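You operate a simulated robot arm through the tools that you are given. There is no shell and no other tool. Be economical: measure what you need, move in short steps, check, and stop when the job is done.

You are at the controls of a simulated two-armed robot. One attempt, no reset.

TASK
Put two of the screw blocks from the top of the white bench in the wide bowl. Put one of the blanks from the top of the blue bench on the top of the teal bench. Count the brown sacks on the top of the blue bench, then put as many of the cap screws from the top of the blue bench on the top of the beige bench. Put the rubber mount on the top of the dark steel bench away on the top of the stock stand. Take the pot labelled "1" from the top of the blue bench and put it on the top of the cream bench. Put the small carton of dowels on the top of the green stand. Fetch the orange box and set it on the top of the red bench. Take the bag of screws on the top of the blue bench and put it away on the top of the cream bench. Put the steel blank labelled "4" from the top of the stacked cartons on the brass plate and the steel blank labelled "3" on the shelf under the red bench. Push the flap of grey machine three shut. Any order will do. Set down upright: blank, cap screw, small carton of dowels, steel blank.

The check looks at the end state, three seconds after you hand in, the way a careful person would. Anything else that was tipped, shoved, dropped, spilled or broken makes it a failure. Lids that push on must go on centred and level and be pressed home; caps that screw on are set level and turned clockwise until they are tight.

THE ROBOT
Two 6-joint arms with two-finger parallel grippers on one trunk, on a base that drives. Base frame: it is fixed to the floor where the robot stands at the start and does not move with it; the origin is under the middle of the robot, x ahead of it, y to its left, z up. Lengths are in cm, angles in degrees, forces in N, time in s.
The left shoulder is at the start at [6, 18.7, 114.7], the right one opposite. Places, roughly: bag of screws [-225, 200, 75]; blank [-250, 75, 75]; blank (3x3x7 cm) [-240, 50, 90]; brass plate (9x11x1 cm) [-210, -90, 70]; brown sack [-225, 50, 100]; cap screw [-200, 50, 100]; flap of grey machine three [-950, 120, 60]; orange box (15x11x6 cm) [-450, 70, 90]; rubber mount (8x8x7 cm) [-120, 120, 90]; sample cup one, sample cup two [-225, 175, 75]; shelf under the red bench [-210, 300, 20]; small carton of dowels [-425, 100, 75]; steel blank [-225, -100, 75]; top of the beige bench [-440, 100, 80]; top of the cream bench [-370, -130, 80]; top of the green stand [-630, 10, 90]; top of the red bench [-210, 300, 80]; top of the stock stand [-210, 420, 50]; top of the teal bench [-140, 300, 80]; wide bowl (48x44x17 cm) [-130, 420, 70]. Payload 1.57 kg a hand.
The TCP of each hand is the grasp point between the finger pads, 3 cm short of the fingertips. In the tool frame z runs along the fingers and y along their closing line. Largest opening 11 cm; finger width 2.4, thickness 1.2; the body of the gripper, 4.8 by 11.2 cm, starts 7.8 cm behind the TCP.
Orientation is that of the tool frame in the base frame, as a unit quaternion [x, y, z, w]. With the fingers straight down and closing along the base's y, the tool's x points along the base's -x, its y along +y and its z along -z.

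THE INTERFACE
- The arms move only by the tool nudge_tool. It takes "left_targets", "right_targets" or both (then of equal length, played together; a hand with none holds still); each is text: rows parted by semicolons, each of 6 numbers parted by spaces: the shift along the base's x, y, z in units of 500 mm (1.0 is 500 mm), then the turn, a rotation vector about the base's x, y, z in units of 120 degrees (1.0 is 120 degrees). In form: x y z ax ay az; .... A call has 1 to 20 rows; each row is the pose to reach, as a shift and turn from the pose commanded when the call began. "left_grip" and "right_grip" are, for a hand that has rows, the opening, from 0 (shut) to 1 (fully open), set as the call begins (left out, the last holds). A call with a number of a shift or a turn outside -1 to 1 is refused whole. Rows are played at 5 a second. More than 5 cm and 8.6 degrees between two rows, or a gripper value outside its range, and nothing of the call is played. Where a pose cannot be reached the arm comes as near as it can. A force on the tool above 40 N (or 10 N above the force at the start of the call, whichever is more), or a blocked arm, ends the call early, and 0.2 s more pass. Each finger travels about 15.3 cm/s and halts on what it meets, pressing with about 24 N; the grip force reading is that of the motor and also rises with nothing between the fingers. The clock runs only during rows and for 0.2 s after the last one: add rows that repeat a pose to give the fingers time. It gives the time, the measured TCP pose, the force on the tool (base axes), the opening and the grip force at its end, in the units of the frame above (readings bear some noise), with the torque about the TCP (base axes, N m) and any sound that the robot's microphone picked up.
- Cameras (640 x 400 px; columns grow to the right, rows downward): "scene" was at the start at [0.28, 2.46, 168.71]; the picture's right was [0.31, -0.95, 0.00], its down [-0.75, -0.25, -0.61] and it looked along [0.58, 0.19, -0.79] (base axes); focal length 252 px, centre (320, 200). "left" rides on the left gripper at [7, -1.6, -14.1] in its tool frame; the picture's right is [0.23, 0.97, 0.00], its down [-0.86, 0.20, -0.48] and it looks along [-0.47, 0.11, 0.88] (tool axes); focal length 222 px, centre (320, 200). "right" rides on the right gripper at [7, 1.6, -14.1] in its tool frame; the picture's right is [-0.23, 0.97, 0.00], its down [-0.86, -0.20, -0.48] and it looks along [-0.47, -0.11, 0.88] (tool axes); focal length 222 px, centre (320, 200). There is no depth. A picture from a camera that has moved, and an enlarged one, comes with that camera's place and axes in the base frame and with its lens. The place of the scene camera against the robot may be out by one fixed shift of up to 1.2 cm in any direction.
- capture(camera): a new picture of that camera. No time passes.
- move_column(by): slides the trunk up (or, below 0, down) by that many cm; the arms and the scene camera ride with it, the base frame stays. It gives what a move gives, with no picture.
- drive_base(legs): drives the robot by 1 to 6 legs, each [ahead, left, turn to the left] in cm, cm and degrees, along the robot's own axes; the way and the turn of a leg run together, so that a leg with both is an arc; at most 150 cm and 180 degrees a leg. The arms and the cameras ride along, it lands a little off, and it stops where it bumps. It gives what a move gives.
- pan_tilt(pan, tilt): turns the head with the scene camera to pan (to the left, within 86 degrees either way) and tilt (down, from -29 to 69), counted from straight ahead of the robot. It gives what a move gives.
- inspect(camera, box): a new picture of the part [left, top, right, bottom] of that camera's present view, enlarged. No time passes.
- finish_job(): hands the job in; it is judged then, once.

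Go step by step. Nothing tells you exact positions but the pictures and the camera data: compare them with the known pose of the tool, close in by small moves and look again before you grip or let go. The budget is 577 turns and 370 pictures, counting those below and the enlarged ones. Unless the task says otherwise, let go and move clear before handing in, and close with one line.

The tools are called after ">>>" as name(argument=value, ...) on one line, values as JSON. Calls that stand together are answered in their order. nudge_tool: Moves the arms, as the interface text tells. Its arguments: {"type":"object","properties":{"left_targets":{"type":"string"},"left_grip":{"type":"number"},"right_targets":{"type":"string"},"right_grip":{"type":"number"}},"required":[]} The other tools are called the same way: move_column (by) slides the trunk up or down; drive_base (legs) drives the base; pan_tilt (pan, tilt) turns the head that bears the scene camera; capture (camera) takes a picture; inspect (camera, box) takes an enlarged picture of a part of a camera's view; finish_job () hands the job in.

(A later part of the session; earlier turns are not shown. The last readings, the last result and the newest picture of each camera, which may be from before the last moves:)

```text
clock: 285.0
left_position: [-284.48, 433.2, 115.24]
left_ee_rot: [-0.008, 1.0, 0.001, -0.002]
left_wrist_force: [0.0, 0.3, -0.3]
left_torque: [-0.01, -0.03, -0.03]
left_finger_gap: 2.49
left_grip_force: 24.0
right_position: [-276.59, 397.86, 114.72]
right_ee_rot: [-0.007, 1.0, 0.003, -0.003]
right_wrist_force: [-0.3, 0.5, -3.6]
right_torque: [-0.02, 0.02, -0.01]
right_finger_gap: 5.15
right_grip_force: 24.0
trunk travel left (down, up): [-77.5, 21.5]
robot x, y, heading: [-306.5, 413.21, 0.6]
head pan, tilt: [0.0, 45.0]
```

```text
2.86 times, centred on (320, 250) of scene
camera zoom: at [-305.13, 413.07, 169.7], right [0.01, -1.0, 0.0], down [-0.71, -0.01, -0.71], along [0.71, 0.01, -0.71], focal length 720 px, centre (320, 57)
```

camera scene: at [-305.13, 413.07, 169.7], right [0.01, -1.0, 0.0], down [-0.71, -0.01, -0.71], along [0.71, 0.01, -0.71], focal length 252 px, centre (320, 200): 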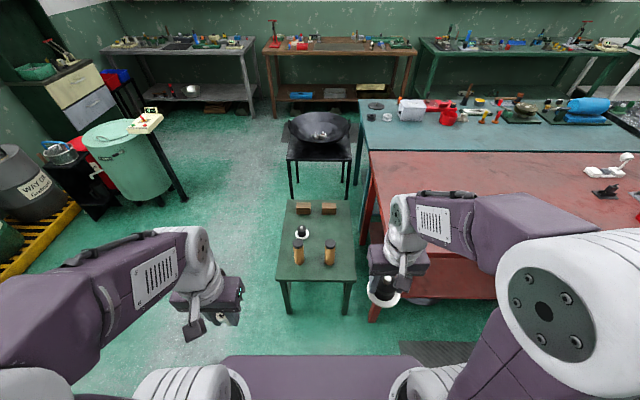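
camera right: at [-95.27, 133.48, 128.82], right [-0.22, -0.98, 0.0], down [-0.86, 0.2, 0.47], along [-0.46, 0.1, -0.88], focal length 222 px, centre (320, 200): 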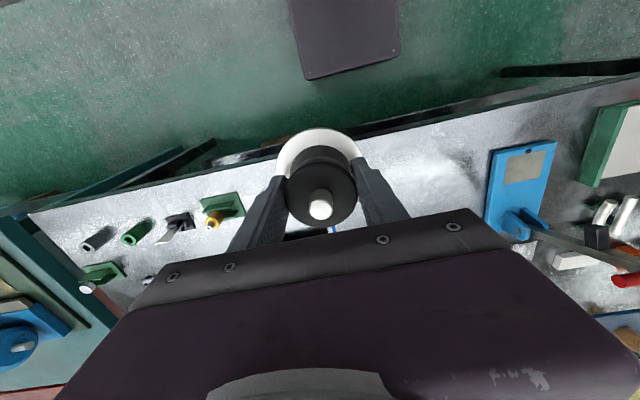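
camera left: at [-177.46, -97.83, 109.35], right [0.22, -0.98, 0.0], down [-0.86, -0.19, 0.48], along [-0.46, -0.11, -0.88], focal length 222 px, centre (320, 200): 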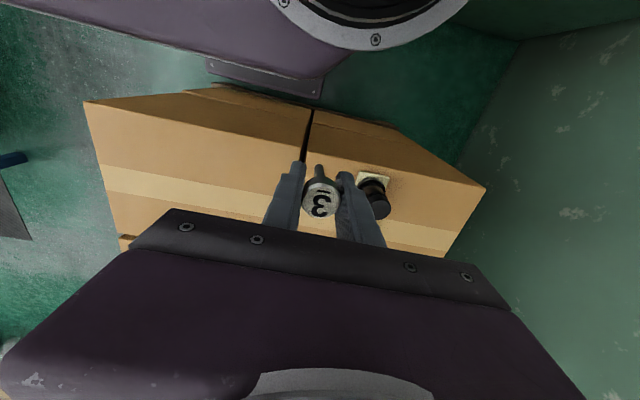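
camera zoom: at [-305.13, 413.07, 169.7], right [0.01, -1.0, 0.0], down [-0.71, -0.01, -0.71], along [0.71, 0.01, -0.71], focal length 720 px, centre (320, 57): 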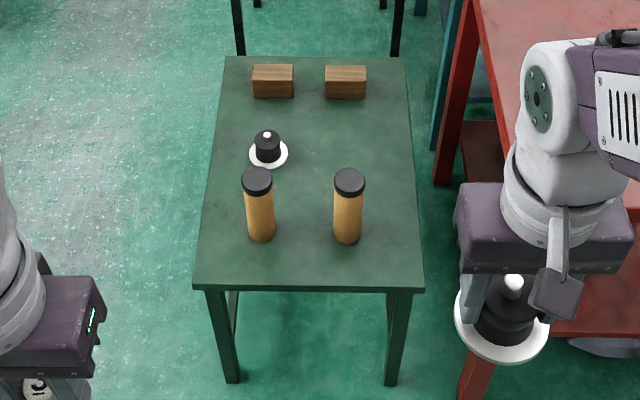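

Another rubber mount already sits on the stand; the matching free spot is about (-212, 408) behind the right bottle. I'll drive closer, extend high over it, then lower the trunk.

>>> drive_base(legs=[[36, 0, -0.6]])

>>> nudge_tool(right_targets="0.07 0.025 0 0 0 0; 0.14 0.05 0 0 0 0; 0.21 0.075 0 0 0 0; 0.28 0.1 0 0 0 0; 0.35 0.125 0 0 0 0; 0.42 0.15 0 0 0 0; 0.49 0.175 0 0 0 0; 0.56 0.2 0 0 0 0; 0.56 0.2 0 0 0 0")

>>> capture(camera="scene")

```text
clock: 287.3
left_position: [-248.38, 433.32, 115.32]
left_ee_rot: [-0.004, 1.0, 0.001, -0.001]
left_wrist_force: [0.2, -0.1, -1.7]
left_torque: [0.03, 0.01, -0.01]
left_finger_gap: 2.48
left_grip_force: 24.4
right_position: [-240.8, 398.07, 114.72]
right_ee_rot: [-0.004, 1.0, 0.003, -0.003]
right_wrist_force: [-0.6, -0.8, -4.6]
right_torque: [-0.03, -0.03, 0.01]
right_finger_gap: 5.14
right_grip_force: 23.6
trunk travel left (down, up): [-77.5, 21.5]
robot x, y, heading: [-270.55, 413.41, 0.6]
head pan, tilt: [0.0, 45.0]
```

```text
clock: 289.3
left_position: [-248.46, 433.33, 115.33]
left_ee_rot: [-0.003, 1.0, 0.001, -0.002]
left_wrist_force: [0.4, 0.5, -1.3]
left_torque: [-0.01, -0.02, -0.02]
left_finger_gap: 2.51
left_grip_force: 24.3
right_position: [-213.8, 407.61, 114.58]
right_ee_rot: [-0.003, 1.0, 0.002, -0.003]
right_wrist_force: [-0.2, -0.4, -3.9]
right_torque: [-0.01, 0.0, -0.02]
right_finger_gap: 5.16
right_grip_force: 23.8
right hand out of reach, approached as far as the arm can: row 8, 9
trunk travel left (down, up): [-77.5, 21.5]
robot x, y, heading: [-270.45, 413.07, 0.3]
head pan, tilt: [0.0, 45.0]
```

```text
287 pictures are left
camera scene: at [-269.18, 413.48, 169.7], right [0.01, -1.0, 0.0], down [-0.71, 0.0, -0.71], along [0.71, 0.0, -0.71], focal length 252 px, centre (320, 200)
```

scene: 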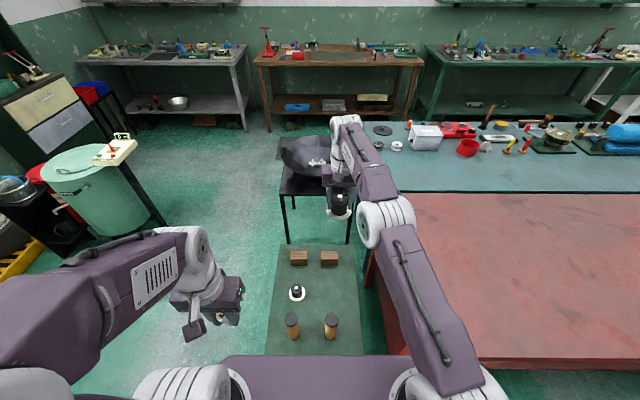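

The right elbow would come down on the red bench's end, so I'll shift the robot 16 cm left and re-aim before lowering.

>>> drive_base(legs=[[0, 17, -0.4]])

>>> nudge_tool(right_targets="0 -0.08 0 0 0 0; 0 -0.16 0 0 0 0; 0 -0.24 0 0 0 0; 0 -0.32 0 0 0 0; 0.03 -0.34 0 0 0 0; 0.03 -0.34 0 0 0 0")

>>> capture(camera="scene")

```text
clock: 290.8
left_position: [-248.02, 449.98, 115.28]
left_ee_rot: [0.001, 1.0, 0.002, -0.001]
left_wrist_force: [0.8, 0.2, -0.9]
left_torque: [0.0, 0.02, 0.0]
left_finger_gap: 2.48
left_grip_force: 23.8
right_position: [-213.86, 423.94, 114.55]
right_ee_rot: [0.001, 1.0, 0.004, -0.003]
right_wrist_force: [0.4, -0.1, -3.6]
right_torque: [0.04, 0.03, -0.01]
right_finger_gap: 5.14
right_grip_force: 23.9
trunk travel left (down, up): [-77.5, 21.5]
robot x, y, heading: [-270.55, 430.2, 0.0]
head pan, tilt: [0.0, 45.0]
```

```text
clock: 292.2
left_position: [-248.11, 450.27, 115.3]
left_ee_rot: [0.001, 1.0, -0.001, -0.002]
left_wrist_force: [0.5, 0.5, -0.6]
left_torque: [-0.01, 0.0, -0.03]
left_finger_gap: 2.5
left_grip_force: 24.5
right_position: [-212.4, 407.47, 114.3]
right_ee_rot: [0.001, 1.0, 0.002, -0.003]
right_wrist_force: [-0.1, 1.3, -4.1]
right_torque: [0.01, 0.02, 0.02]
right_finger_gap: 5.17
right_grip_force: 23.7
trunk travel left (down, up): [-77.5, 21.5]
robot x, y, heading: [-270.57, 430.34, -0.0]
head pan, tilt: [0.0, 45.0]
```

```text
286 pictures are left
camera scene: at [-269.05, 430.6, 169.7], right [0.0, -1.0, 0.0], down [-0.71, 0.0, -0.71], along [0.71, 0.0, -0.71], focal length 252 px, centre (320, 200)
```

scene: 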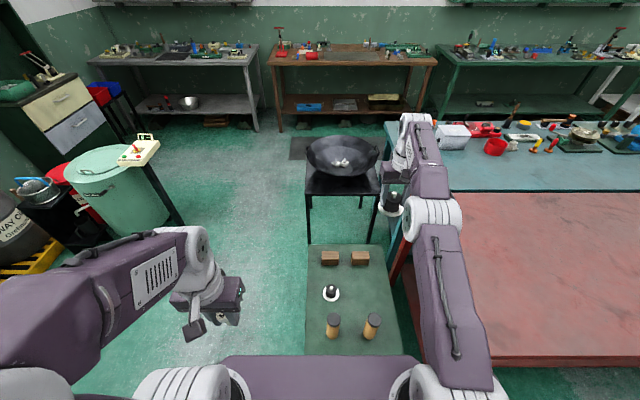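

>>> move_column(by=-30)

>>> capture(camera="scene")

>>> capture(camera="right")

```text
clock: 295.2
left_position: [-248.25, 450.12, 85.24]
left_ee_rot: [0.001, 1.0, 0.001, -0.002]
left_wrist_force: [-0.2, 0.0, 0.1]
left_torque: [-0.02, -0.01, 0.03]
left_finger_gap: 2.48
left_grip_force: 23.7
right_position: [-212.55, 407.25, 84.26]
right_ee_rot: [0.002, 1.0, 0.003, -0.003]
right_wrist_force: [0.5, -0.4, -3.2]
right_torque: [0.01, 0.03, 0.02]
right_finger_gap: 5.15
right_grip_force: 24.1
trunk travel left (down, up): [-47.5, 51.5]
robot x, y, heading: [-270.07, 430.36, -0.1]
head pan, tilt: [0.0, 45.0]
```

```text
285 pictures are left
camera scene: at [-269.04, 430.47, 139.7], right [0.0, -1.0, 0.0], down [-0.71, 0.0, -0.71], along [0.71, 0.0, -0.71], focal length 252 px, centre (320, 200)
```

scene: 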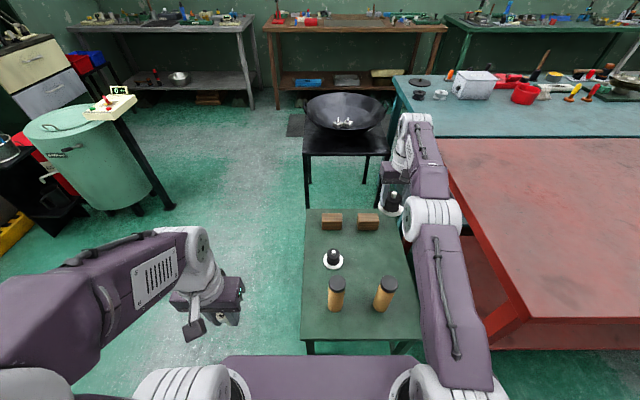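

```text
284 pictures are left
camera right: at [-219.23, 408.94, 98.48], right [0.23, 0.97, 0.0], down [0.86, -0.2, 0.47], along [0.46, -0.11, -0.88], focal length 222 px, centre (320, 200)
```

right: 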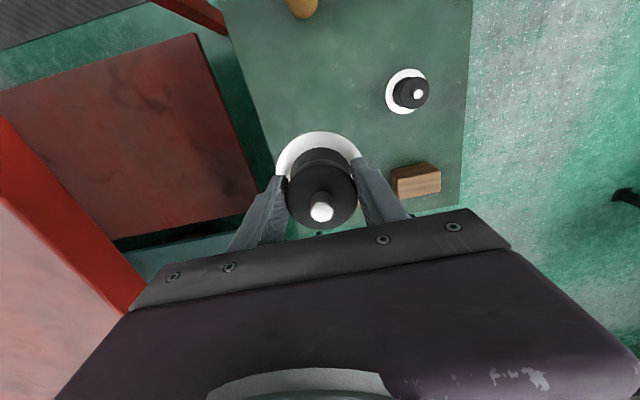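

>>> move_column(by=-6)

>>> nudge_tool(right_targets="0 0 -0.08 0 0 0; 0 0 -0.16 0 0 0; 0 0 -0.24 0 0 0; 0 0 -0.32 0 0 0; 0 0 -0.4 0 0 0; 0 0 -0.42 0 0 0; 0 0 -0.42 0 0 0")

>>> capture(camera="right")

>>> capture(camera="scene")

```text
clock: 296.2
left_position: [-248.23, 450.16, 79.38]
left_ee_rot: [0.001, 1.0, 0.001, -0.002]
left_wrist_force: [0.5, 0.7, -0.5]
left_torque: [0.02, -0.01, 0.02]
left_finger_gap: 2.5
left_grip_force: 23.7
right_position: [-212.35, 407.38, 78.25]
right_ee_rot: [0.001, 1.0, 0.003, -0.003]
right_wrist_force: [0.1, -0.4, -4.0]
right_torque: [-0.03, 0.0, -0.02]
right_finger_gap: 5.15
right_grip_force: 23.8
trunk travel left (down, up): [-41.5, 57.5]
robot x, y, heading: [-270.39, 430.27, -0.4]
head pan, tilt: [0.0, 45.0]
```

```text
clock: 297.8
left_position: [-248.16, 450.11, 79.23]
left_ee_rot: [0.0, 1.0, 0.002, -0.001]
left_wrist_force: [-0.5, 0.0, -0.6]
left_torque: [0.0, -0.01, 0.02]
left_finger_gap: 2.46
left_grip_force: 24.0
right_position: [-212.5, 407.41, 57.25]
right_ee_rot: [0.001, 1.0, 0.003, -0.002]
right_wrist_force: [0.0, -0.6, -4.0]
right_torque: [0.0, 0.03, -0.02]
right_finger_gap: 5.15
right_grip_force: 24.1
trunk travel left (down, up): [-41.5, 57.5]
robot x, y, heading: [-270.47, 430.52, -0.0]
head pan, tilt: [0.0, 45.0]
```

```text
283 pictures are left
camera right: at [-219.31, 409.09, 71.39], right [0.23, 0.97, 0.0], down [0.86, -0.2, 0.47], along [0.46, -0.11, -0.88], focal length 222 px, centre (320, 200)
```

right: 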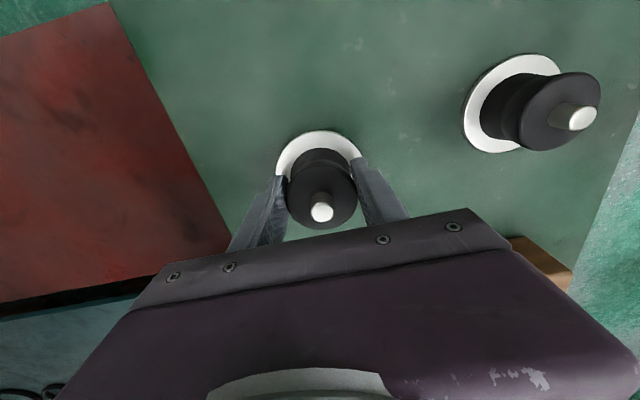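

```text
282 pictures are left
camera scene: at [-269.03, 430.47, 133.7], right [0.0, -1.0, 0.0], down [-0.71, 0.0, -0.71], along [0.71, 0.0, -0.71], focal length 252 px, centre (320, 200)
```

scene: 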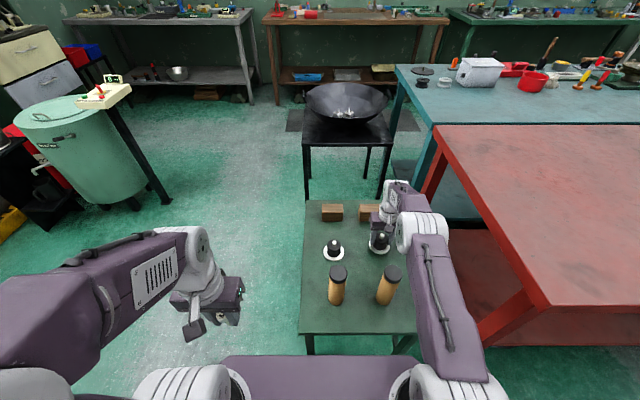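

>>> nudge_tool(right_targets="0 0 -0.01 0 0 0; 0 0 -0.02 0 0 0; 0 0 -0.02 0 0 0")

>>> nudge_tool(right_targets="0 0 -0.006 0 0 0; 0 0 -0.01 0 0 0; 0 0 -0.01 0 0 0")

>>> nudge_tool(right_targets="0 0 -0.006 0 0 0; 0 0 -0.01 0 0 0; 0 0 -0.01 0 0 0")

```text
clock: 298.6
left_position: [-248.18, 450.19, 79.17]
left_ee_rot: [0.001, 1.0, 0.001, -0.002]
left_wrist_force: [0.1, 0.4, -0.2]
left_torque: [-0.02, -0.01, 0.02]
left_finger_gap: 2.5
left_grip_force: 24.4
right_position: [-212.41, 407.26, 56.1]
right_ee_rot: [0.001, 1.0, 0.004, -0.003]
right_wrist_force: [0.9, 0.1, -3.5]
right_torque: [-0.02, 0.03, 0.02]
right_finger_gap: 5.14
right_grip_force: 23.5
trunk travel left (down, up): [-41.5, 57.5]
robot x, y, heading: [-270.25, 430.19, -0.1]
head pan, tilt: [0.0, 45.0]
```

```text
clock: 299.4
left_position: [-248.12, 450.09, 79.29]
left_ee_rot: [0.002, 1.0, 0.001, -0.002]
left_wrist_force: [0.7, -0.8, -0.8]
left_torque: [0.0, -0.02, -0.02]
left_finger_gap: 2.5
left_grip_force: 24.0
right_position: [-212.4, 407.32, 55.78]
right_ee_rot: [0.001, 1.0, 0.003, -0.003]
right_wrist_force: [1.2, -0.5, -3.2]
right_torque: [0.01, 0.04, -0.02]
right_finger_gap: 5.11
right_grip_force: 23.8
trunk travel left (down, up): [-41.5, 57.5]
robot x, y, heading: [-270.18, 430.33, -0.2]
head pan, tilt: [0.0, 45.0]
```

```text
clock: 300.2
left_position: [-248.2, 450.09, 79.23]
left_ee_rot: [0.001, 1.0, 0.001, -0.002]
left_wrist_force: [0.0, -0.6, -0.6]
left_torque: [0.0, 0.0, 0.02]
left_finger_gap: 2.49
left_grip_force: 24.1
right_position: [-212.38, 407.35, 55.24]
right_ee_rot: [0.0, 1.0, 0.003, -0.003]
right_wrist_force: [0.3, 0.0, -4.3]
right_torque: [0.0, 0.02, 0.01]
right_finger_gap: 5.13
right_grip_force: 23.8
trunk travel left (down, up): [-41.5, 57.5]
robot x, y, heading: [-270.09, 430.62, -0.1]
head pan, tilt: [0.0, 45.0]
```

>>> nudge_tool(right_targets="0 0 -0.006 0 0 0; 0 0 -0.012 0 0 0; 0 0 -0.012 0 0 0")

>>> nudge_tool(right_targets="0 0 -0.006 0 0 0; 0 0 -0.01 0 0 0; 0 0 -0.01 0 0 0")

>>> capture(camera="right")

```text
clock: 301.0
left_position: [-248.29, 450.09, 79.3]
left_ee_rot: [0.001, 1.0, 0.001, -0.002]
left_wrist_force: [-0.7, 0.6, -1.1]
left_torque: [0.03, 0.01, 0.01]
left_finger_gap: 2.49
left_grip_force: 24.0
right_position: [-212.47, 407.38, 54.77]
right_ee_rot: [0.001, 1.0, 0.001, -0.002]
right_wrist_force: [-0.2, -0.6, 3.3]
right_torque: [0.18, -0.09, 0.02]
right_finger_gap: 5.14
right_grip_force: 23.7
trunk travel left (down, up): [-41.5, 57.5]
robot x, y, heading: [-270.14, 430.75, 0.1]
head pan, tilt: [0.0, 45.0]
```

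```text
clock: 301.8
left_position: [-248.49, 450.25, 79.28]
left_ee_rot: [0.002, 1.0, 0.001, 0.0]
left_wrist_force: [-0.1, 0.1, -0.6]
left_torque: [0.01, 0.01, -0.02]
left_finger_gap: 2.47
left_grip_force: 24.2
right_position: [-212.44, 407.38, 54.72]
right_ee_rot: [0.002, 1.0, 0.002, 0.003]
right_wrist_force: [1.4, -3.2, 36.5]
right_torque: [1.11, 0.38, -0.06]
right_finger_gap: 5.14
right_grip_force: 24.4
trunk travel left (down, up): [-41.5, 57.5]
robot x, y, heading: [-270.77, 430.15, -0.1]
head pan, tilt: [0.0, 45.0]
```

```text
281 pictures are left
camera right: at [-219.43, 408.98, 68.82], right [0.23, 0.97, 0.0], down [0.85, -0.2, 0.48], along [0.47, -0.11, -0.88], focal length 222 px, centre (320, 200)
```

right: 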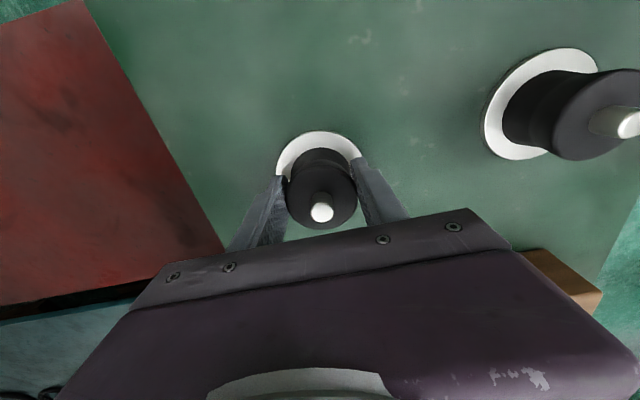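

Contact (36 N). I'll relieve the pressure, open, and rise.

>>> nudge_tool(right_targets="0 0 0.01 0 0 0; 0 0 0.01 0 0 0")

>>> nudge_tool(right_targets="0 0 0 0 0 0; 0 0 0 0 0 0; 0 0 0 0 0 0; 0 0 0 0 0 0", right_grip=0.85)

>>> nudge_tool(right_targets="0 0 0.05 0 0 0; 0 0 0.12 0 0 0; 0 0 0.2 0 0 0; 0 0 0.28 0 0 0; 0 0 0.36 0 0 0; 0 0 0.44 0 0 0; 0 0 0.5 0 0 0")

>>> capture(camera="right")

```text
clock: 302.4
left_position: [-248.33, 450.23, 79.27]
left_ee_rot: [0.001, 1.0, 0.002, -0.001]
left_wrist_force: [0.7, 0.3, -0.9]
left_torque: [0.01, 0.02, 0.01]
left_finger_gap: 2.5
left_grip_force: 24.3
right_position: [-212.39, 407.38, 54.71]
right_ee_rot: [0.001, 1.0, 0.001, -0.001]
right_wrist_force: [10.9, -2.9, 13.5]
right_torque: [0.48, -0.7, -0.43]
right_finger_gap: 5.14
right_grip_force: 23.7
trunk travel left (down, up): [-41.5, 57.5]
robot x, y, heading: [-270.26, 430.8, -0.2]
head pan, tilt: [0.0, 45.0]
```

```text
clock: 303.4
left_position: [-248.23, 450.26, 79.3]
left_ee_rot: [0.0, 1.0, 0.001, -0.001]
left_wrist_force: [-0.3, 0.6, -1.1]
left_torque: [-0.02, -0.04, 0.01]
left_finger_gap: 2.51
left_grip_force: 24.0
right_position: [-212.57, 407.3, 54.64]
right_ee_rot: [0.001, 1.0, 0.002, -0.002]
right_wrist_force: [0.0, 0.3, -0.2]
right_torque: [0.03, 0.0, 0.0]
right_finger_gap: 9.36
right_grip_force: 0.1
trunk travel left (down, up): [-41.5, 57.5]
robot x, y, heading: [-270.21, 430.45, -0.3]
head pan, tilt: [0.0, 45.0]
```

```text
clock: 305.0
left_position: [-248.18, 450.12, 79.22]
left_ee_rot: [0.002, 1.0, 0.001, -0.001]
left_wrist_force: [0.4, 0.8, -0.2]
left_torque: [-0.02, 0.01, -0.02]
left_finger_gap: 2.47
left_grip_force: 23.4
right_position: [-212.83, 407.54, 79.64]
right_ee_rot: [0.001, 1.0, 0.001, -0.003]
right_wrist_force: [-0.7, -0.2, -0.2]
right_torque: [-0.02, 0.01, 0.01]
right_finger_gap: 9.36
right_grip_force: 0.0
right hand out of reach, approached as far as the arm can: row 7
trunk travel left (down, up): [-41.5, 57.5]
robot x, y, heading: [-270.61, 430.0, -0.0]
head pan, tilt: [0.0, 45.0]
```

```text
280 pictures are left
camera right: at [-219.67, 409.22, 93.86], right [0.23, 0.97, 0.0], down [0.86, -0.2, 0.47], along [0.46, -0.11, -0.88], focal length 222 px, centre (320, 200)
```

right: 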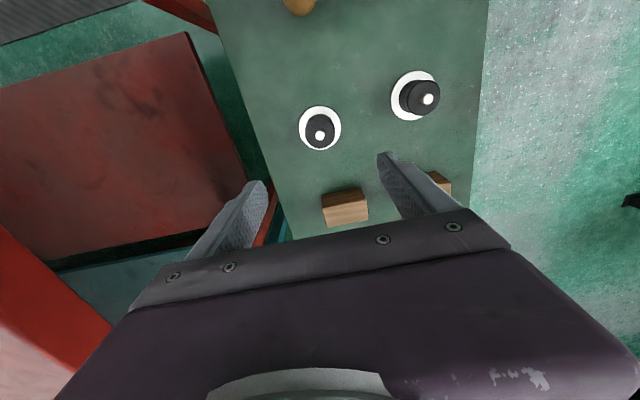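

The mount stands on the stock stand. I'll raise the trunk, tuck the right arm in, and move to the west side of the red bench to look at its shelf.

>>> move_column(by=36)

>>> nudge_tool(right_targets="-0.08 0 0 0 0 0; -0.16 0 0 0 0 0; -0.24 0 0 0 0 0; -0.32 0 0 0 0 0; -0.4 0 0 0 0 0; -0.48 0.01 0 0 0 0; -0.56 0.02 0 0 0 0; -0.64 0.03 0 0 0 0; -0.72 0.04 0 0 0 0; -0.74 0.05 0 0 0 0; -0.74 0.05 0 0 0 0", right_grip=0.3)

>>> drive_base(legs=[[-40, 0, 0], [0, -92, 0]])

>>> pan_tilt(pan=0, tilt=50)

>>> capture(camera="scene")

```text
clock: 308.5
left_position: [-248.27, 450.24, 115.19]
left_ee_rot: [0.001, 1.0, 0.001, -0.001]
left_wrist_force: [0.1, 0.2, -0.6]
left_torque: [-0.01, 0.01, 0.0]
left_finger_gap: 2.48
left_grip_force: 24.2
right_position: [-212.74, 407.59, 115.59]
right_ee_rot: [0.001, 1.0, 0.002, -0.003]
right_wrist_force: [-0.3, 0.7, -0.2]
right_torque: [0.0, 0.02, 0.01]
right_finger_gap: 9.36
right_grip_force: 0.1
trunk travel left (down, up): [-77.5, 21.5]
robot x, y, heading: [-270.47, 430.39, 0.1]
head pan, tilt: [0.0, 45.0]
```

```text
clock: 310.9
left_position: [-248.17, 450.18, 115.34]
left_ee_rot: [0.001, 1.0, 0.001, -0.001]
left_wrist_force: [0.3, -0.5, -1.0]
left_torque: [0.02, -0.02, -0.01]
left_finger_gap: 2.48
left_grip_force: 24.5
right_position: [-248.65, 409.69, 115.4]
right_ee_rot: [0.0, 1.0, 0.003, -0.003]
right_wrist_force: [-0.2, 1.3, 0.1]
right_torque: [0.01, 0.02, 0.03]
right_finger_gap: 3.27
right_grip_force: 0.1
right hand out of reach, approached as far as the arm can: row 10, 11
trunk travel left (down, up): [-77.5, 21.5]
robot x, y, heading: [-270.2, 430.64, -0.1]
head pan, tilt: [0.0, 45.0]
```

```text
clock: 317.8
left_position: [-287.93, 359.07, 115.33]
left_ee_rot: [-0.003, 1.0, 0.0, -0.001]
left_wrist_force: [0.1, -0.1, 0.0]
left_torque: [-0.01, 0.02, -0.02]
left_finger_gap: 2.49
left_grip_force: 24.3
right_position: [-288.05, 318.7, 115.47]
right_ee_rot: [-0.004, 1.0, 0.001, -0.004]
right_wrist_force: [-0.2, -0.5, 1.4]
right_torque: [-0.01, 0.0, -0.02]
right_finger_gap: 3.31
right_grip_force: 0.1
trunk travel left (down, up): [-77.5, 21.5]
robot x, y, heading: [-310.15, 339.11, 0.4]
head pan, tilt: [0.0, 45.0]
```

```text
clock: 318.4
left_position: [-288.1, 359.13, 115.37]
left_ee_rot: [-0.003, 1.0, 0.001, -0.002]
left_wrist_force: [-0.4, -0.5, -0.6]
left_torque: [0.04, 0.01, 0.02]
left_finger_gap: 2.46
left_grip_force: 24.3
right_position: [-288.04, 318.58, 115.48]
right_ee_rot: [-0.004, 1.0, 0.003, -0.003]
right_wrist_force: [-0.4, 0.2, 0.5]
right_torque: [0.0, 0.01, 0.01]
right_finger_gap: 3.27
right_grip_force: 0.1
trunk travel left (down, up): [-77.5, 21.5]
robot x, y, heading: [-310.39, 339.39, 0.3]
head pan, tilt: [0.0, 50.0]
```

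```text
279 pictures are left
camera scene: at [-309.18, 339.22, 169.01], right [0.01, -1.0, 0.0], down [-0.77, -0.01, -0.64], along [0.64, 0.0, -0.77], focal length 252 px, centre (320, 200)
```

scene: 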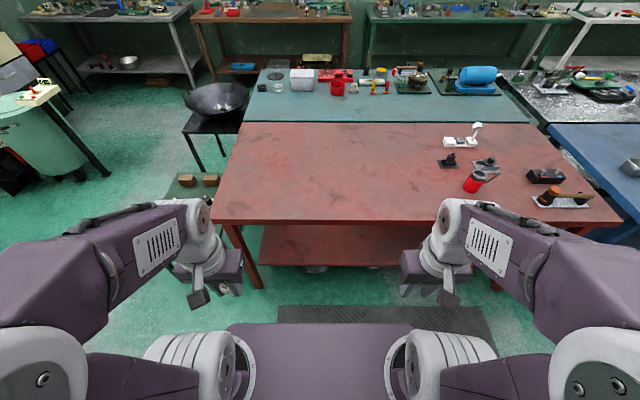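

Lowering the trunk here (clear of the bench) to look under it.

>>> move_column(by=-72)

>>> pan_tilt(pan=0, tilt=30)

>>> capture(camera="scene")

>>> capture(camera="left")

```text
refused: -72 is not a number from -40 to 40
```

```text
clock: 319.3
left_position: [-288.02, 359.08, 115.2]
left_ee_rot: [-0.004, 1.0, 0.0, -0.001]
left_wrist_force: [0.8, 0.2, -0.6]
left_torque: [-0.05, -0.01, -0.01]
left_finger_gap: 2.5
left_grip_force: 24.1
right_position: [-288.09, 318.73, 115.51]
right_ee_rot: [-0.004, 1.0, 0.003, -0.003]
right_wrist_force: [-1.2, -0.9, -0.1]
right_torque: [-0.01, -0.01, 0.01]
right_finger_gap: 3.29
right_grip_force: 0.2
trunk travel left (down, up): [-77.5, 21.5]
robot x, y, heading: [-310.17, 338.9, 0.4]
head pan, tilt: [0.0, 30.0]
```

```text
278 pictures are left
camera scene: at [-307.85, 339.24, 171.95], right [0.01, -1.0, 0.0], down [-0.5, 0.0, -0.87], along [0.87, 0.01, -0.5], focal length 252 px, centre (320, 200)
```

scene: 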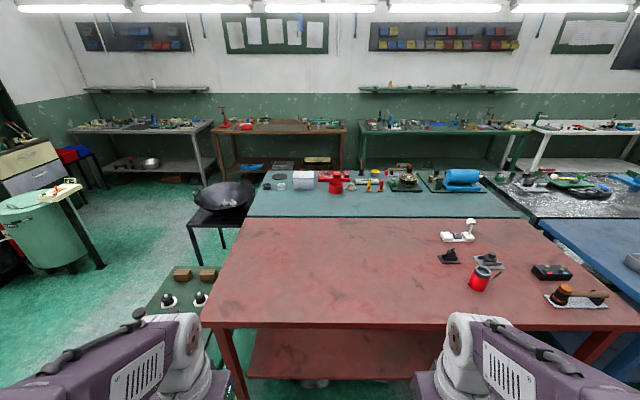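

```text
277 pictures are left
camera left: at [-295.01, 357.32, 129.35], right [-0.23, 0.97, 0.0], down [0.86, 0.2, 0.48], along [0.46, 0.11, -0.88], focal length 222 px, centre (320, 200)
```

left: 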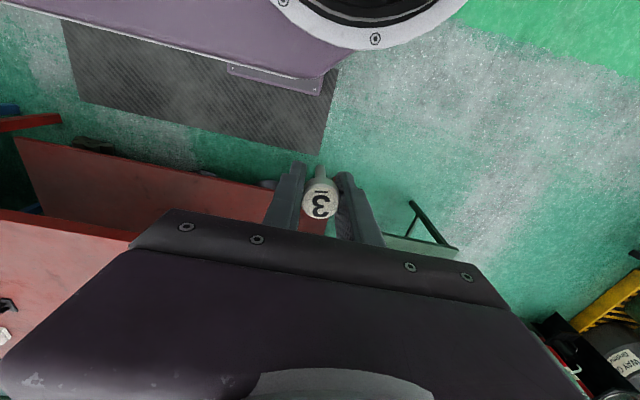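

>>> move_column(by=-36)

>>> move_column(by=-36)

>>> capture(camera="scene")

>>> capture(camera="left")

```text
clock: 322.8
left_position: [-288.09, 359.2, 79.35]
left_ee_rot: [-0.004, 1.0, 0.0, -0.002]
left_wrist_force: [-0.5, -0.8, -0.5]
left_torque: [0.0, 0.01, 0.01]
left_finger_gap: 2.47
left_grip_force: 24.3
right_position: [-287.96, 318.67, 79.58]
right_ee_rot: [-0.004, 1.0, 0.002, -0.003]
right_wrist_force: [0.7, 0.7, 0.8]
right_torque: [0.03, 0.01, -0.04]
right_finger_gap: 3.29
right_grip_force: 0.2
trunk travel left (down, up): [-41.5, 57.5]
robot x, y, heading: [-310.15, 338.86, 0.3]
head pan, tilt: [0.0, 30.0]
```

```text
clock: 326.3
left_position: [-288.11, 359.05, 43.28]
left_ee_rot: [-0.004, 1.0, 0.001, -0.002]
left_wrist_force: [-0.5, -0.3, -0.6]
left_torque: [-0.02, 0.0, 0.0]
left_finger_gap: 2.52
left_grip_force: 24.5
right_position: [-288.15, 318.77, 43.43]
right_ee_rot: [-0.003, 1.0, 0.003, -0.004]
right_wrist_force: [-0.1, 0.5, 0.5]
right_torque: [0.01, 0.0, -0.02]
right_finger_gap: 3.3
right_grip_force: 0.1
trunk travel left (down, up): [-5.5, 93.5]
robot x, y, heading: [-310.26, 339.23, 0.6]
head pan, tilt: [0.0, 30.0]
```

```text
276 pictures are left
camera scene: at [-307.84, 339.24, 99.96], right [0.01, -1.0, 0.0], down [-0.5, 0.0, -0.87], along [0.87, 0.01, -0.5], focal length 252 px, centre (320, 200)
```

scene: 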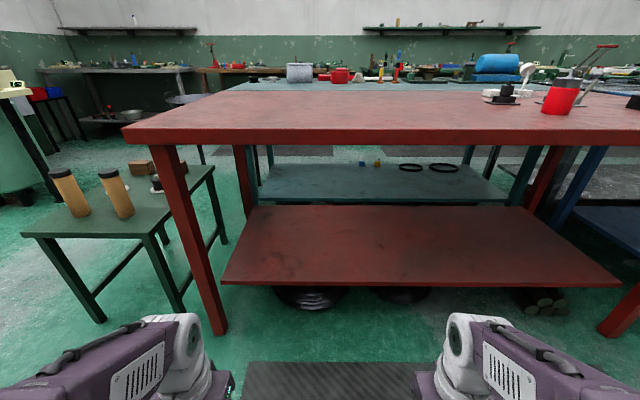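

```text
275 pictures are left
camera left: at [-295.01, 357.32, 57.35], right [-0.23, 0.97, 0.0], down [0.86, 0.2, 0.48], along [0.46, 0.11, -0.88], focal length 222 px, centre (320, 200)
```

left: 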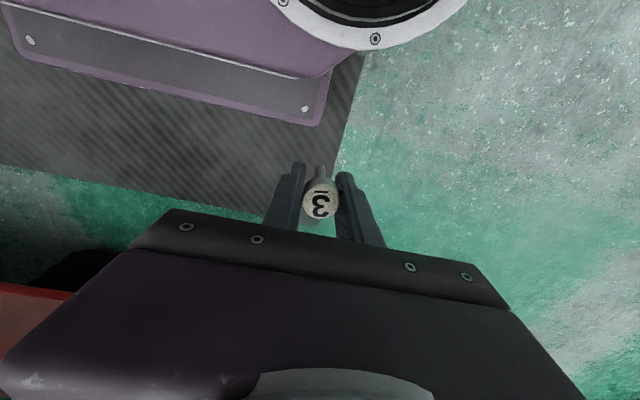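

The shelf is clear, at z≈22, its front edge at x≈-239, with the tabletop's underside at z≈81. I'll shift right, drive in closer, then slide the left hand in under the top.

>>> drive_base(legs=[[0, -29, -0.5], [32, 0, 0]])

>>> capture(camera="left")

>>> capture(camera="scene")

```text
clock: 330.0
left_position: [-255.68, 330.29, 43.21]
left_ee_rot: [0.0, 1.0, 0.001, -0.002]
left_wrist_force: [0.4, -0.5, -0.3]
left_torque: [0.01, 0.01, 0.01]
left_finger_gap: 2.48
left_grip_force: 23.4
right_position: [-255.95, 289.65, 43.53]
right_ee_rot: [0.001, 1.0, 0.003, -0.004]
right_wrist_force: [-0.5, 0.0, 0.3]
right_torque: [-0.03, 0.02, -0.03]
right_finger_gap: 3.29
right_grip_force: 0.1
trunk travel left (down, up): [-5.5, 93.5]
robot x, y, heading: [-277.65, 310.59, 0.2]
head pan, tilt: [0.0, 30.0]
```

```text
274 pictures are left
camera left: at [-262.7, 328.46, 57.35], right [-0.23, 0.97, 0.0], down [0.86, 0.2, 0.48], along [0.46, 0.11, -0.88], focal length 222 px, centre (320, 200)
```

left: 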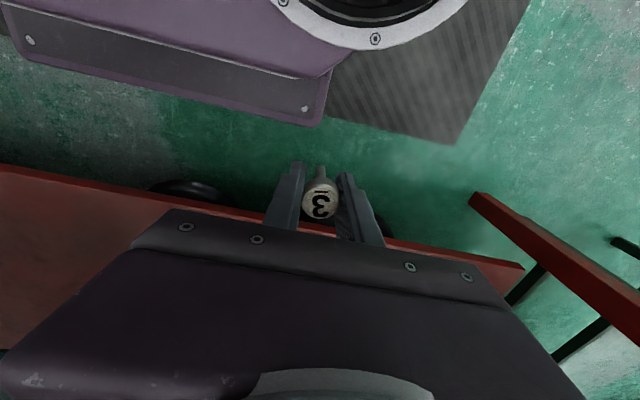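

```text
273 pictures are left
camera scene: at [-275.66, 310.47, 99.96], right [0.0, -1.0, 0.0], down [-0.5, 0.0, -0.87], along [0.87, 0.0, -0.5], focal length 252 px, centre (320, 200)
```

scene: 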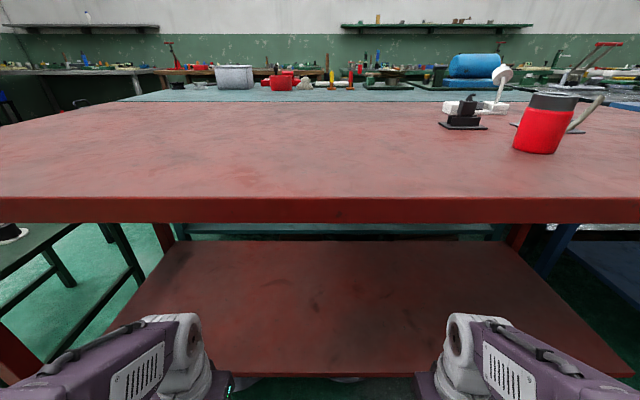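

>>> nudge_tool(left_targets="0.08 0 0 0 0 0; 0.16 0 0 0 0 0; 0.24 0 0 0 0 0; 0.32 0 0 0 0 0; 0.4 0 0 0 0 0; 0.48 0 0 0 0 0; 0.52 0 0 0 0 0; 0.52 0 0 0 0 0")

>>> capture(camera="left")

>>> capture(camera="scene")

```text
clock: 331.8
left_position: [-229.69, 330.12, 43.27]
left_ee_rot: [0.0, 1.0, 0.0, -0.003]
left_wrist_force: [0.1, 0.8, -0.9]
left_torque: [0.02, 0.01, 0.0]
left_finger_gap: 2.5
left_grip_force: 23.7
right_position: [-255.97, 289.73, 43.38]
right_ee_rot: [0.0, 1.0, 0.003, -0.003]
right_wrist_force: [0.6, 0.7, -1.3]
right_torque: [0.02, 0.04, 0.0]
right_finger_gap: 3.31
right_grip_force: 0.1
trunk travel left (down, up): [-5.5, 93.5]
robot x, y, heading: [-278.22, 310.06, 0.3]
head pan, tilt: [0.0, 30.0]
```

```text
272 pictures are left
camera left: at [-236.63, 328.37, 57.4], right [-0.23, 0.97, 0.0], down [0.86, 0.2, 0.47], along [0.46, 0.11, -0.88], focal length 222 px, centre (320, 200)
```

left: 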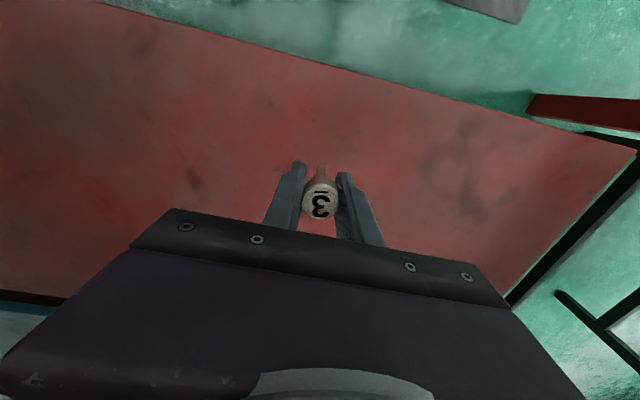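

```text
271 pictures are left
camera scene: at [-275.64, 310.47, 99.96], right [0.0, -1.0, 0.0], down [-0.5, 0.0, -0.87], along [0.87, 0.0, -0.5], focal length 252 px, centre (320, 200)
```

scene: 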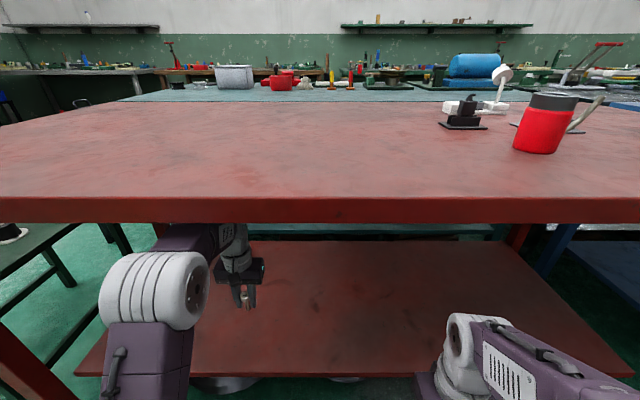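

>>> nudge_tool(left_targets="0 0 -0.08 0 0 0; 0 0 -0.16 0 0 0; 0 0 -0.24 0 0 0; 0 0 -0.25 0 0 0; 0 0 -0.25 0 0 0")

>>> capture(camera="left")

>>> capture(camera="scene")

```text
clock: 333.0
left_position: [-229.72, 330.06, 30.63]
left_ee_rot: [0.0, 1.0, 0.0, -0.002]
left_wrist_force: [-0.4, -0.3, -1.0]
left_torque: [-0.04, 0.01, -0.02]
left_finger_gap: 2.48
left_grip_force: 23.8
right_position: [-255.99, 289.72, 43.5]
right_ee_rot: [0.0, 1.0, 0.003, -0.003]
right_wrist_force: [0.2, 0.6, 0.2]
right_torque: [0.0, -0.02, -0.02]
right_finger_gap: 3.29
right_grip_force: 0.0
trunk travel left (down, up): [-5.5, 93.5]
robot x, y, heading: [-277.82, 310.08, -0.2]
head pan, tilt: [0.0, 30.0]
```

```text
270 pictures are left
camera left: at [-236.65, 328.42, 44.66], right [-0.23, 0.97, 0.0], down [0.86, 0.2, 0.48], along [0.46, 0.11, -0.88], focal length 222 px, centre (320, 200)
```

left: 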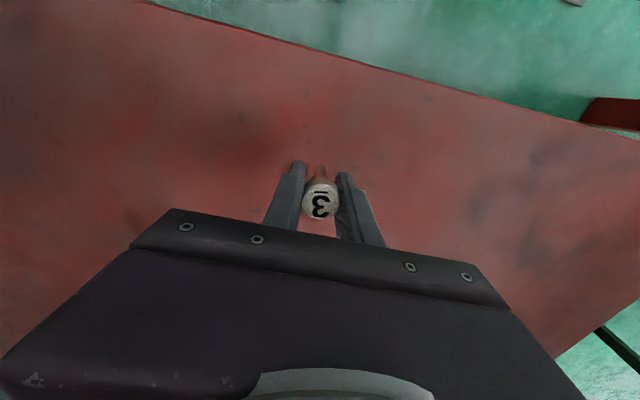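

```text
269 pictures are left
camera scene: at [-275.64, 310.47, 99.96], right [0.0, -1.0, 0.0], down [-0.5, 0.0, -0.87], along [0.87, 0.0, -0.5], focal length 252 px, centre (320, 200)
```

scene: 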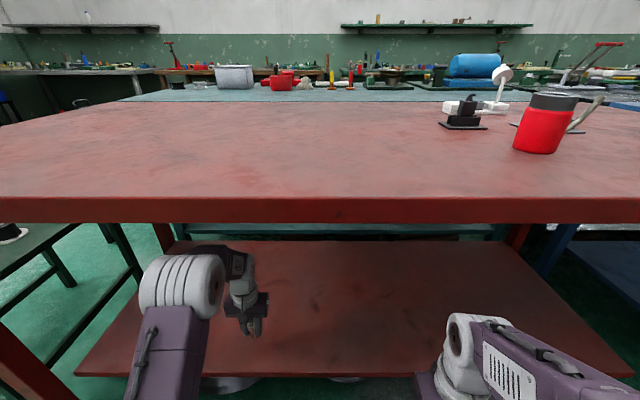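

>>> nudge_tool(left_targets="0 0 -0.01 0 0 0; 0 0 -0.02 0 0 0; 0 0 -0.02 0 0 0")

>>> nudge_tool(left_targets="0 0 -0.006 0 0 0; 0 0 -0.012 0 0 0; 0 0 -0.012 0 0 0")

>>> nudge_tool(left_targets="0 0 -0.006 0 0 0; 0 0 -0.01 0 0 0; 0 0 -0.01 0 0 0")

```text
clock: 333.8
left_position: [-229.69, 330.04, 29.72]
left_ee_rot: [0.0, 1.0, 0.0, -0.002]
left_wrist_force: [-0.2, -0.2, -1.1]
left_torque: [-0.01, -0.02, 0.04]
left_finger_gap: 2.46
left_grip_force: 24.0
right_position: [-255.96, 289.65, 43.4]
right_ee_rot: [0.0, 1.0, 0.003, -0.003]
right_wrist_force: [-0.1, 0.1, 0.4]
right_torque: [-0.02, 0.0, 0.01]
right_finger_gap: 3.28
right_grip_force: 0.2
trunk travel left (down, up): [-5.5, 93.5]
robot x, y, heading: [-277.77, 310.27, 0.1]
head pan, tilt: [0.0, 30.0]
```

```text
clock: 334.6
left_position: [-229.6, 330.24, 29.17]
left_ee_rot: [-0.001, 1.0, 0.001, -0.003]
left_wrist_force: [-0.1, 0.0, -1.2]
left_torque: [-0.01, 0.0, 0.01]
left_finger_gap: 2.5
left_grip_force: 23.8
right_position: [-256.03, 289.74, 43.4]
right_ee_rot: [0.0, 1.0, 0.002, -0.004]
right_wrist_force: [0.7, 0.6, 0.0]
right_torque: [-0.02, -0.02, -0.02]
right_finger_gap: 3.29
right_grip_force: 0.0
trunk travel left (down, up): [-5.5, 93.5]
robot x, y, heading: [-277.59, 310.4, 0.1]
head pan, tilt: [0.0, 30.0]
```

```text
clock: 335.4
left_position: [-229.69, 330.19, 28.67]
left_ee_rot: [0.001, 1.0, 0.001, -0.002]
left_wrist_force: [-0.3, 0.2, 0.0]
left_torque: [-0.01, 0.02, -0.01]
left_finger_gap: 2.48
left_grip_force: 24.4
right_position: [-256.06, 289.71, 43.41]
right_ee_rot: [0.0, 1.0, 0.003, -0.004]
right_wrist_force: [0.1, 0.3, 0.0]
right_torque: [0.01, 0.03, 0.0]
right_finger_gap: 3.31
right_grip_force: 0.1
trunk travel left (down, up): [-5.5, 93.5]
robot x, y, heading: [-278.18, 310.4, 0.0]
head pan, tilt: [0.0, 30.0]
```

>>> nudge_tool(left_targets="0 0 -0.005 0 0 0; 0 0 -0.01 0 0 0; 0 0 -0.01 0 0 0")

>>> nudge_tool(left_targets="0 0 -0.005 0 0 0; 0 0 -0.01 0 0 0; 0 0 -0.01 0 0 0")

>>> nudge_tool(left_targets="0 0 -0.005 0 0 0; 0 0 -0.01 0 0 0; 0 0 -0.01 0 0 0")

>>> inspect(camera="left", box=[240, 120, 400, 220])

```text
clock: 336.2
left_position: [-229.55, 330.19, 28.5]
left_ee_rot: [-0.001, 1.0, 0.002, 0.001]
left_wrist_force: [0.9, -0.3, 18.1]
left_torque: [0.0, -0.02, -0.04]
left_finger_gap: 2.5
left_grip_force: 24.2
right_position: [-256.04, 289.75, 43.41]
right_ee_rot: [-0.001, 1.0, 0.003, -0.002]
right_wrist_force: [0.4, 0.0, 0.0]
right_torque: [-0.04, -0.01, -0.03]
right_finger_gap: 3.29
right_grip_force: 0.1
trunk travel left (down, up): [-5.5, 93.5]
robot x, y, heading: [-277.98, 309.87, 0.2]
head pan, tilt: [0.0, 30.0]
```

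```text
clock: 337.0
left_position: [-229.77, 330.25, 27.83]
left_ee_rot: [-0.001, 1.0, 0.001, -0.001]
left_wrist_force: [1.1, -0.5, 18.6]
left_torque: [0.0, -0.01, -0.01]
left_finger_gap: 2.46
left_grip_force: 24.0
right_position: [-256.02, 289.71, 43.44]
right_ee_rot: [0.0, 1.0, 0.003, -0.003]
right_wrist_force: [0.8, 0.7, -0.1]
right_torque: [0.0, 0.0, 0.06]
right_finger_gap: 3.31
right_grip_force: 0.0
trunk travel left (down, up): [-5.5, 93.5]
robot x, y, heading: [-277.77, 310.04, 0.1]
head pan, tilt: [0.0, 30.0]
```

```text
clock: 337.8
left_position: [-229.74, 330.21, 27.29]
left_ee_rot: [0.001, 1.0, 0.001, 0.0]
left_wrist_force: [0.9, 0.9, 16.8]
left_torque: [0.01, -0.02, -0.01]
left_finger_gap: 2.49
left_grip_force: 24.4
right_position: [-256.04, 289.75, 43.51]
right_ee_rot: [0.0, 1.0, 0.002, -0.003]
right_wrist_force: [0.0, 0.2, 0.1]
right_torque: [0.02, 0.02, 0.0]
right_finger_gap: 3.29
right_grip_force: 0.0
trunk travel left (down, up): [-5.5, 93.5]
robot x, y, heading: [-277.77, 310.41, 0.0]
head pan, tilt: [0.0, 30.0]
```

```text
4.00 times, centred on (320, 170) of left
camera zoom: at [-236.72, 328.42, 41.36], right [-0.23, 0.97, 0.0], down [0.86, 0.2, 0.48], along [0.47, 0.11, -0.88], focal length 888 px, centre (320, 320)
```

zoom: 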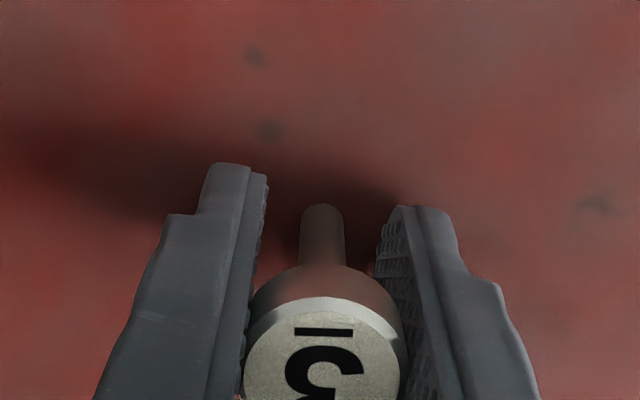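

Contact; the blank slid slightly in the grip but is upright. Release.

>>> nudge_tool(left_targets="0 0 0.006 0 0 0; 0 0 0.006 0 0 0")

>>> nudge_tool(left_targets="0 0 0 0 0 0; 0 0 0 0 0 0; 0 0 0 0 0 0", left_grip=0.4)

>>> nudge_tool(left_targets="0 0 0.05 0 0 0; 0 0 0.1 0 0 0; 0 0 0.18 0 0 0; 0 0 0.26 0 0 0; 0 0 0.32 0 0 0; 0 0 0.32 0 0 0")

>>> capture(camera="left")

```text
clock: 338.4
left_position: [-229.84, 330.16, 27.3]
left_ee_rot: [0.0, 1.0, 0.001, -0.004]
left_wrist_force: [-1.3, 0.1, -0.3]
left_torque: [0.01, 0.0, 0.04]
left_finger_gap: 2.49
left_grip_force: 24.2
right_position: [-255.88, 289.78, 43.35]
right_ee_rot: [-0.001, 1.0, 0.002, -0.003]
right_wrist_force: [-0.5, 1.3, -0.2]
right_torque: [0.0, 0.01, 0.02]
right_finger_gap: 3.31
right_grip_force: 0.0
trunk travel left (down, up): [-5.5, 93.5]
robot x, y, heading: [-277.88, 310.37, -0.0]
head pan, tilt: [0.0, 30.0]
```

```text
clock: 339.2
left_position: [-229.8, 330.25, 27.53]
left_ee_rot: [-0.001, 1.0, 0.001, -0.002]
left_wrist_force: [0.6, 0.1, 0.2]
left_torque: [0.0, 0.02, 0.0]
left_finger_gap: 4.42
left_grip_force: 0.1
right_position: [-256.0, 289.69, 43.41]
right_ee_rot: [0.0, 1.0, 0.003, -0.005]
right_wrist_force: [0.9, 0.6, -0.1]
right_torque: [-0.02, 0.01, -0.01]
right_finger_gap: 3.29
right_grip_force: 0.0
trunk travel left (down, up): [-5.5, 93.5]
robot x, y, heading: [-277.57, 310.17, -0.0]
head pan, tilt: [0.0, 30.0]
```

```text
clock: 340.6
left_position: [-229.73, 330.13, 43.49]
left_ee_rot: [0.001, 1.0, 0.001, -0.002]
left_wrist_force: [0.0, 0.1, -0.3]
left_torque: [0.01, 0.02, -0.03]
left_finger_gap: 4.36
left_grip_force: 0.0
right_position: [-256.08, 289.77, 43.35]
right_ee_rot: [0.001, 1.0, 0.003, -0.004]
right_wrist_force: [-0.8, -0.6, -0.1]
right_torque: [-0.02, 0.02, 0.0]
right_finger_gap: 3.31
right_grip_force: 0.0
trunk travel left (down, up): [-5.5, 93.5]
robot x, y, heading: [-277.93, 310.33, -0.0]
head pan, tilt: [0.0, 30.0]
```

```text
267 pictures are left
camera left: at [-236.62, 328.46, 57.54], right [-0.23, 0.97, 0.0], down [0.86, 0.2, 0.48], along [0.46, 0.11, -0.88], focal length 222 px, centre (320, 200)
```

left: 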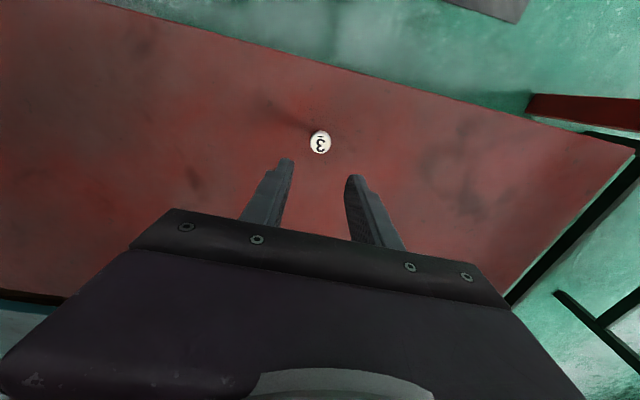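

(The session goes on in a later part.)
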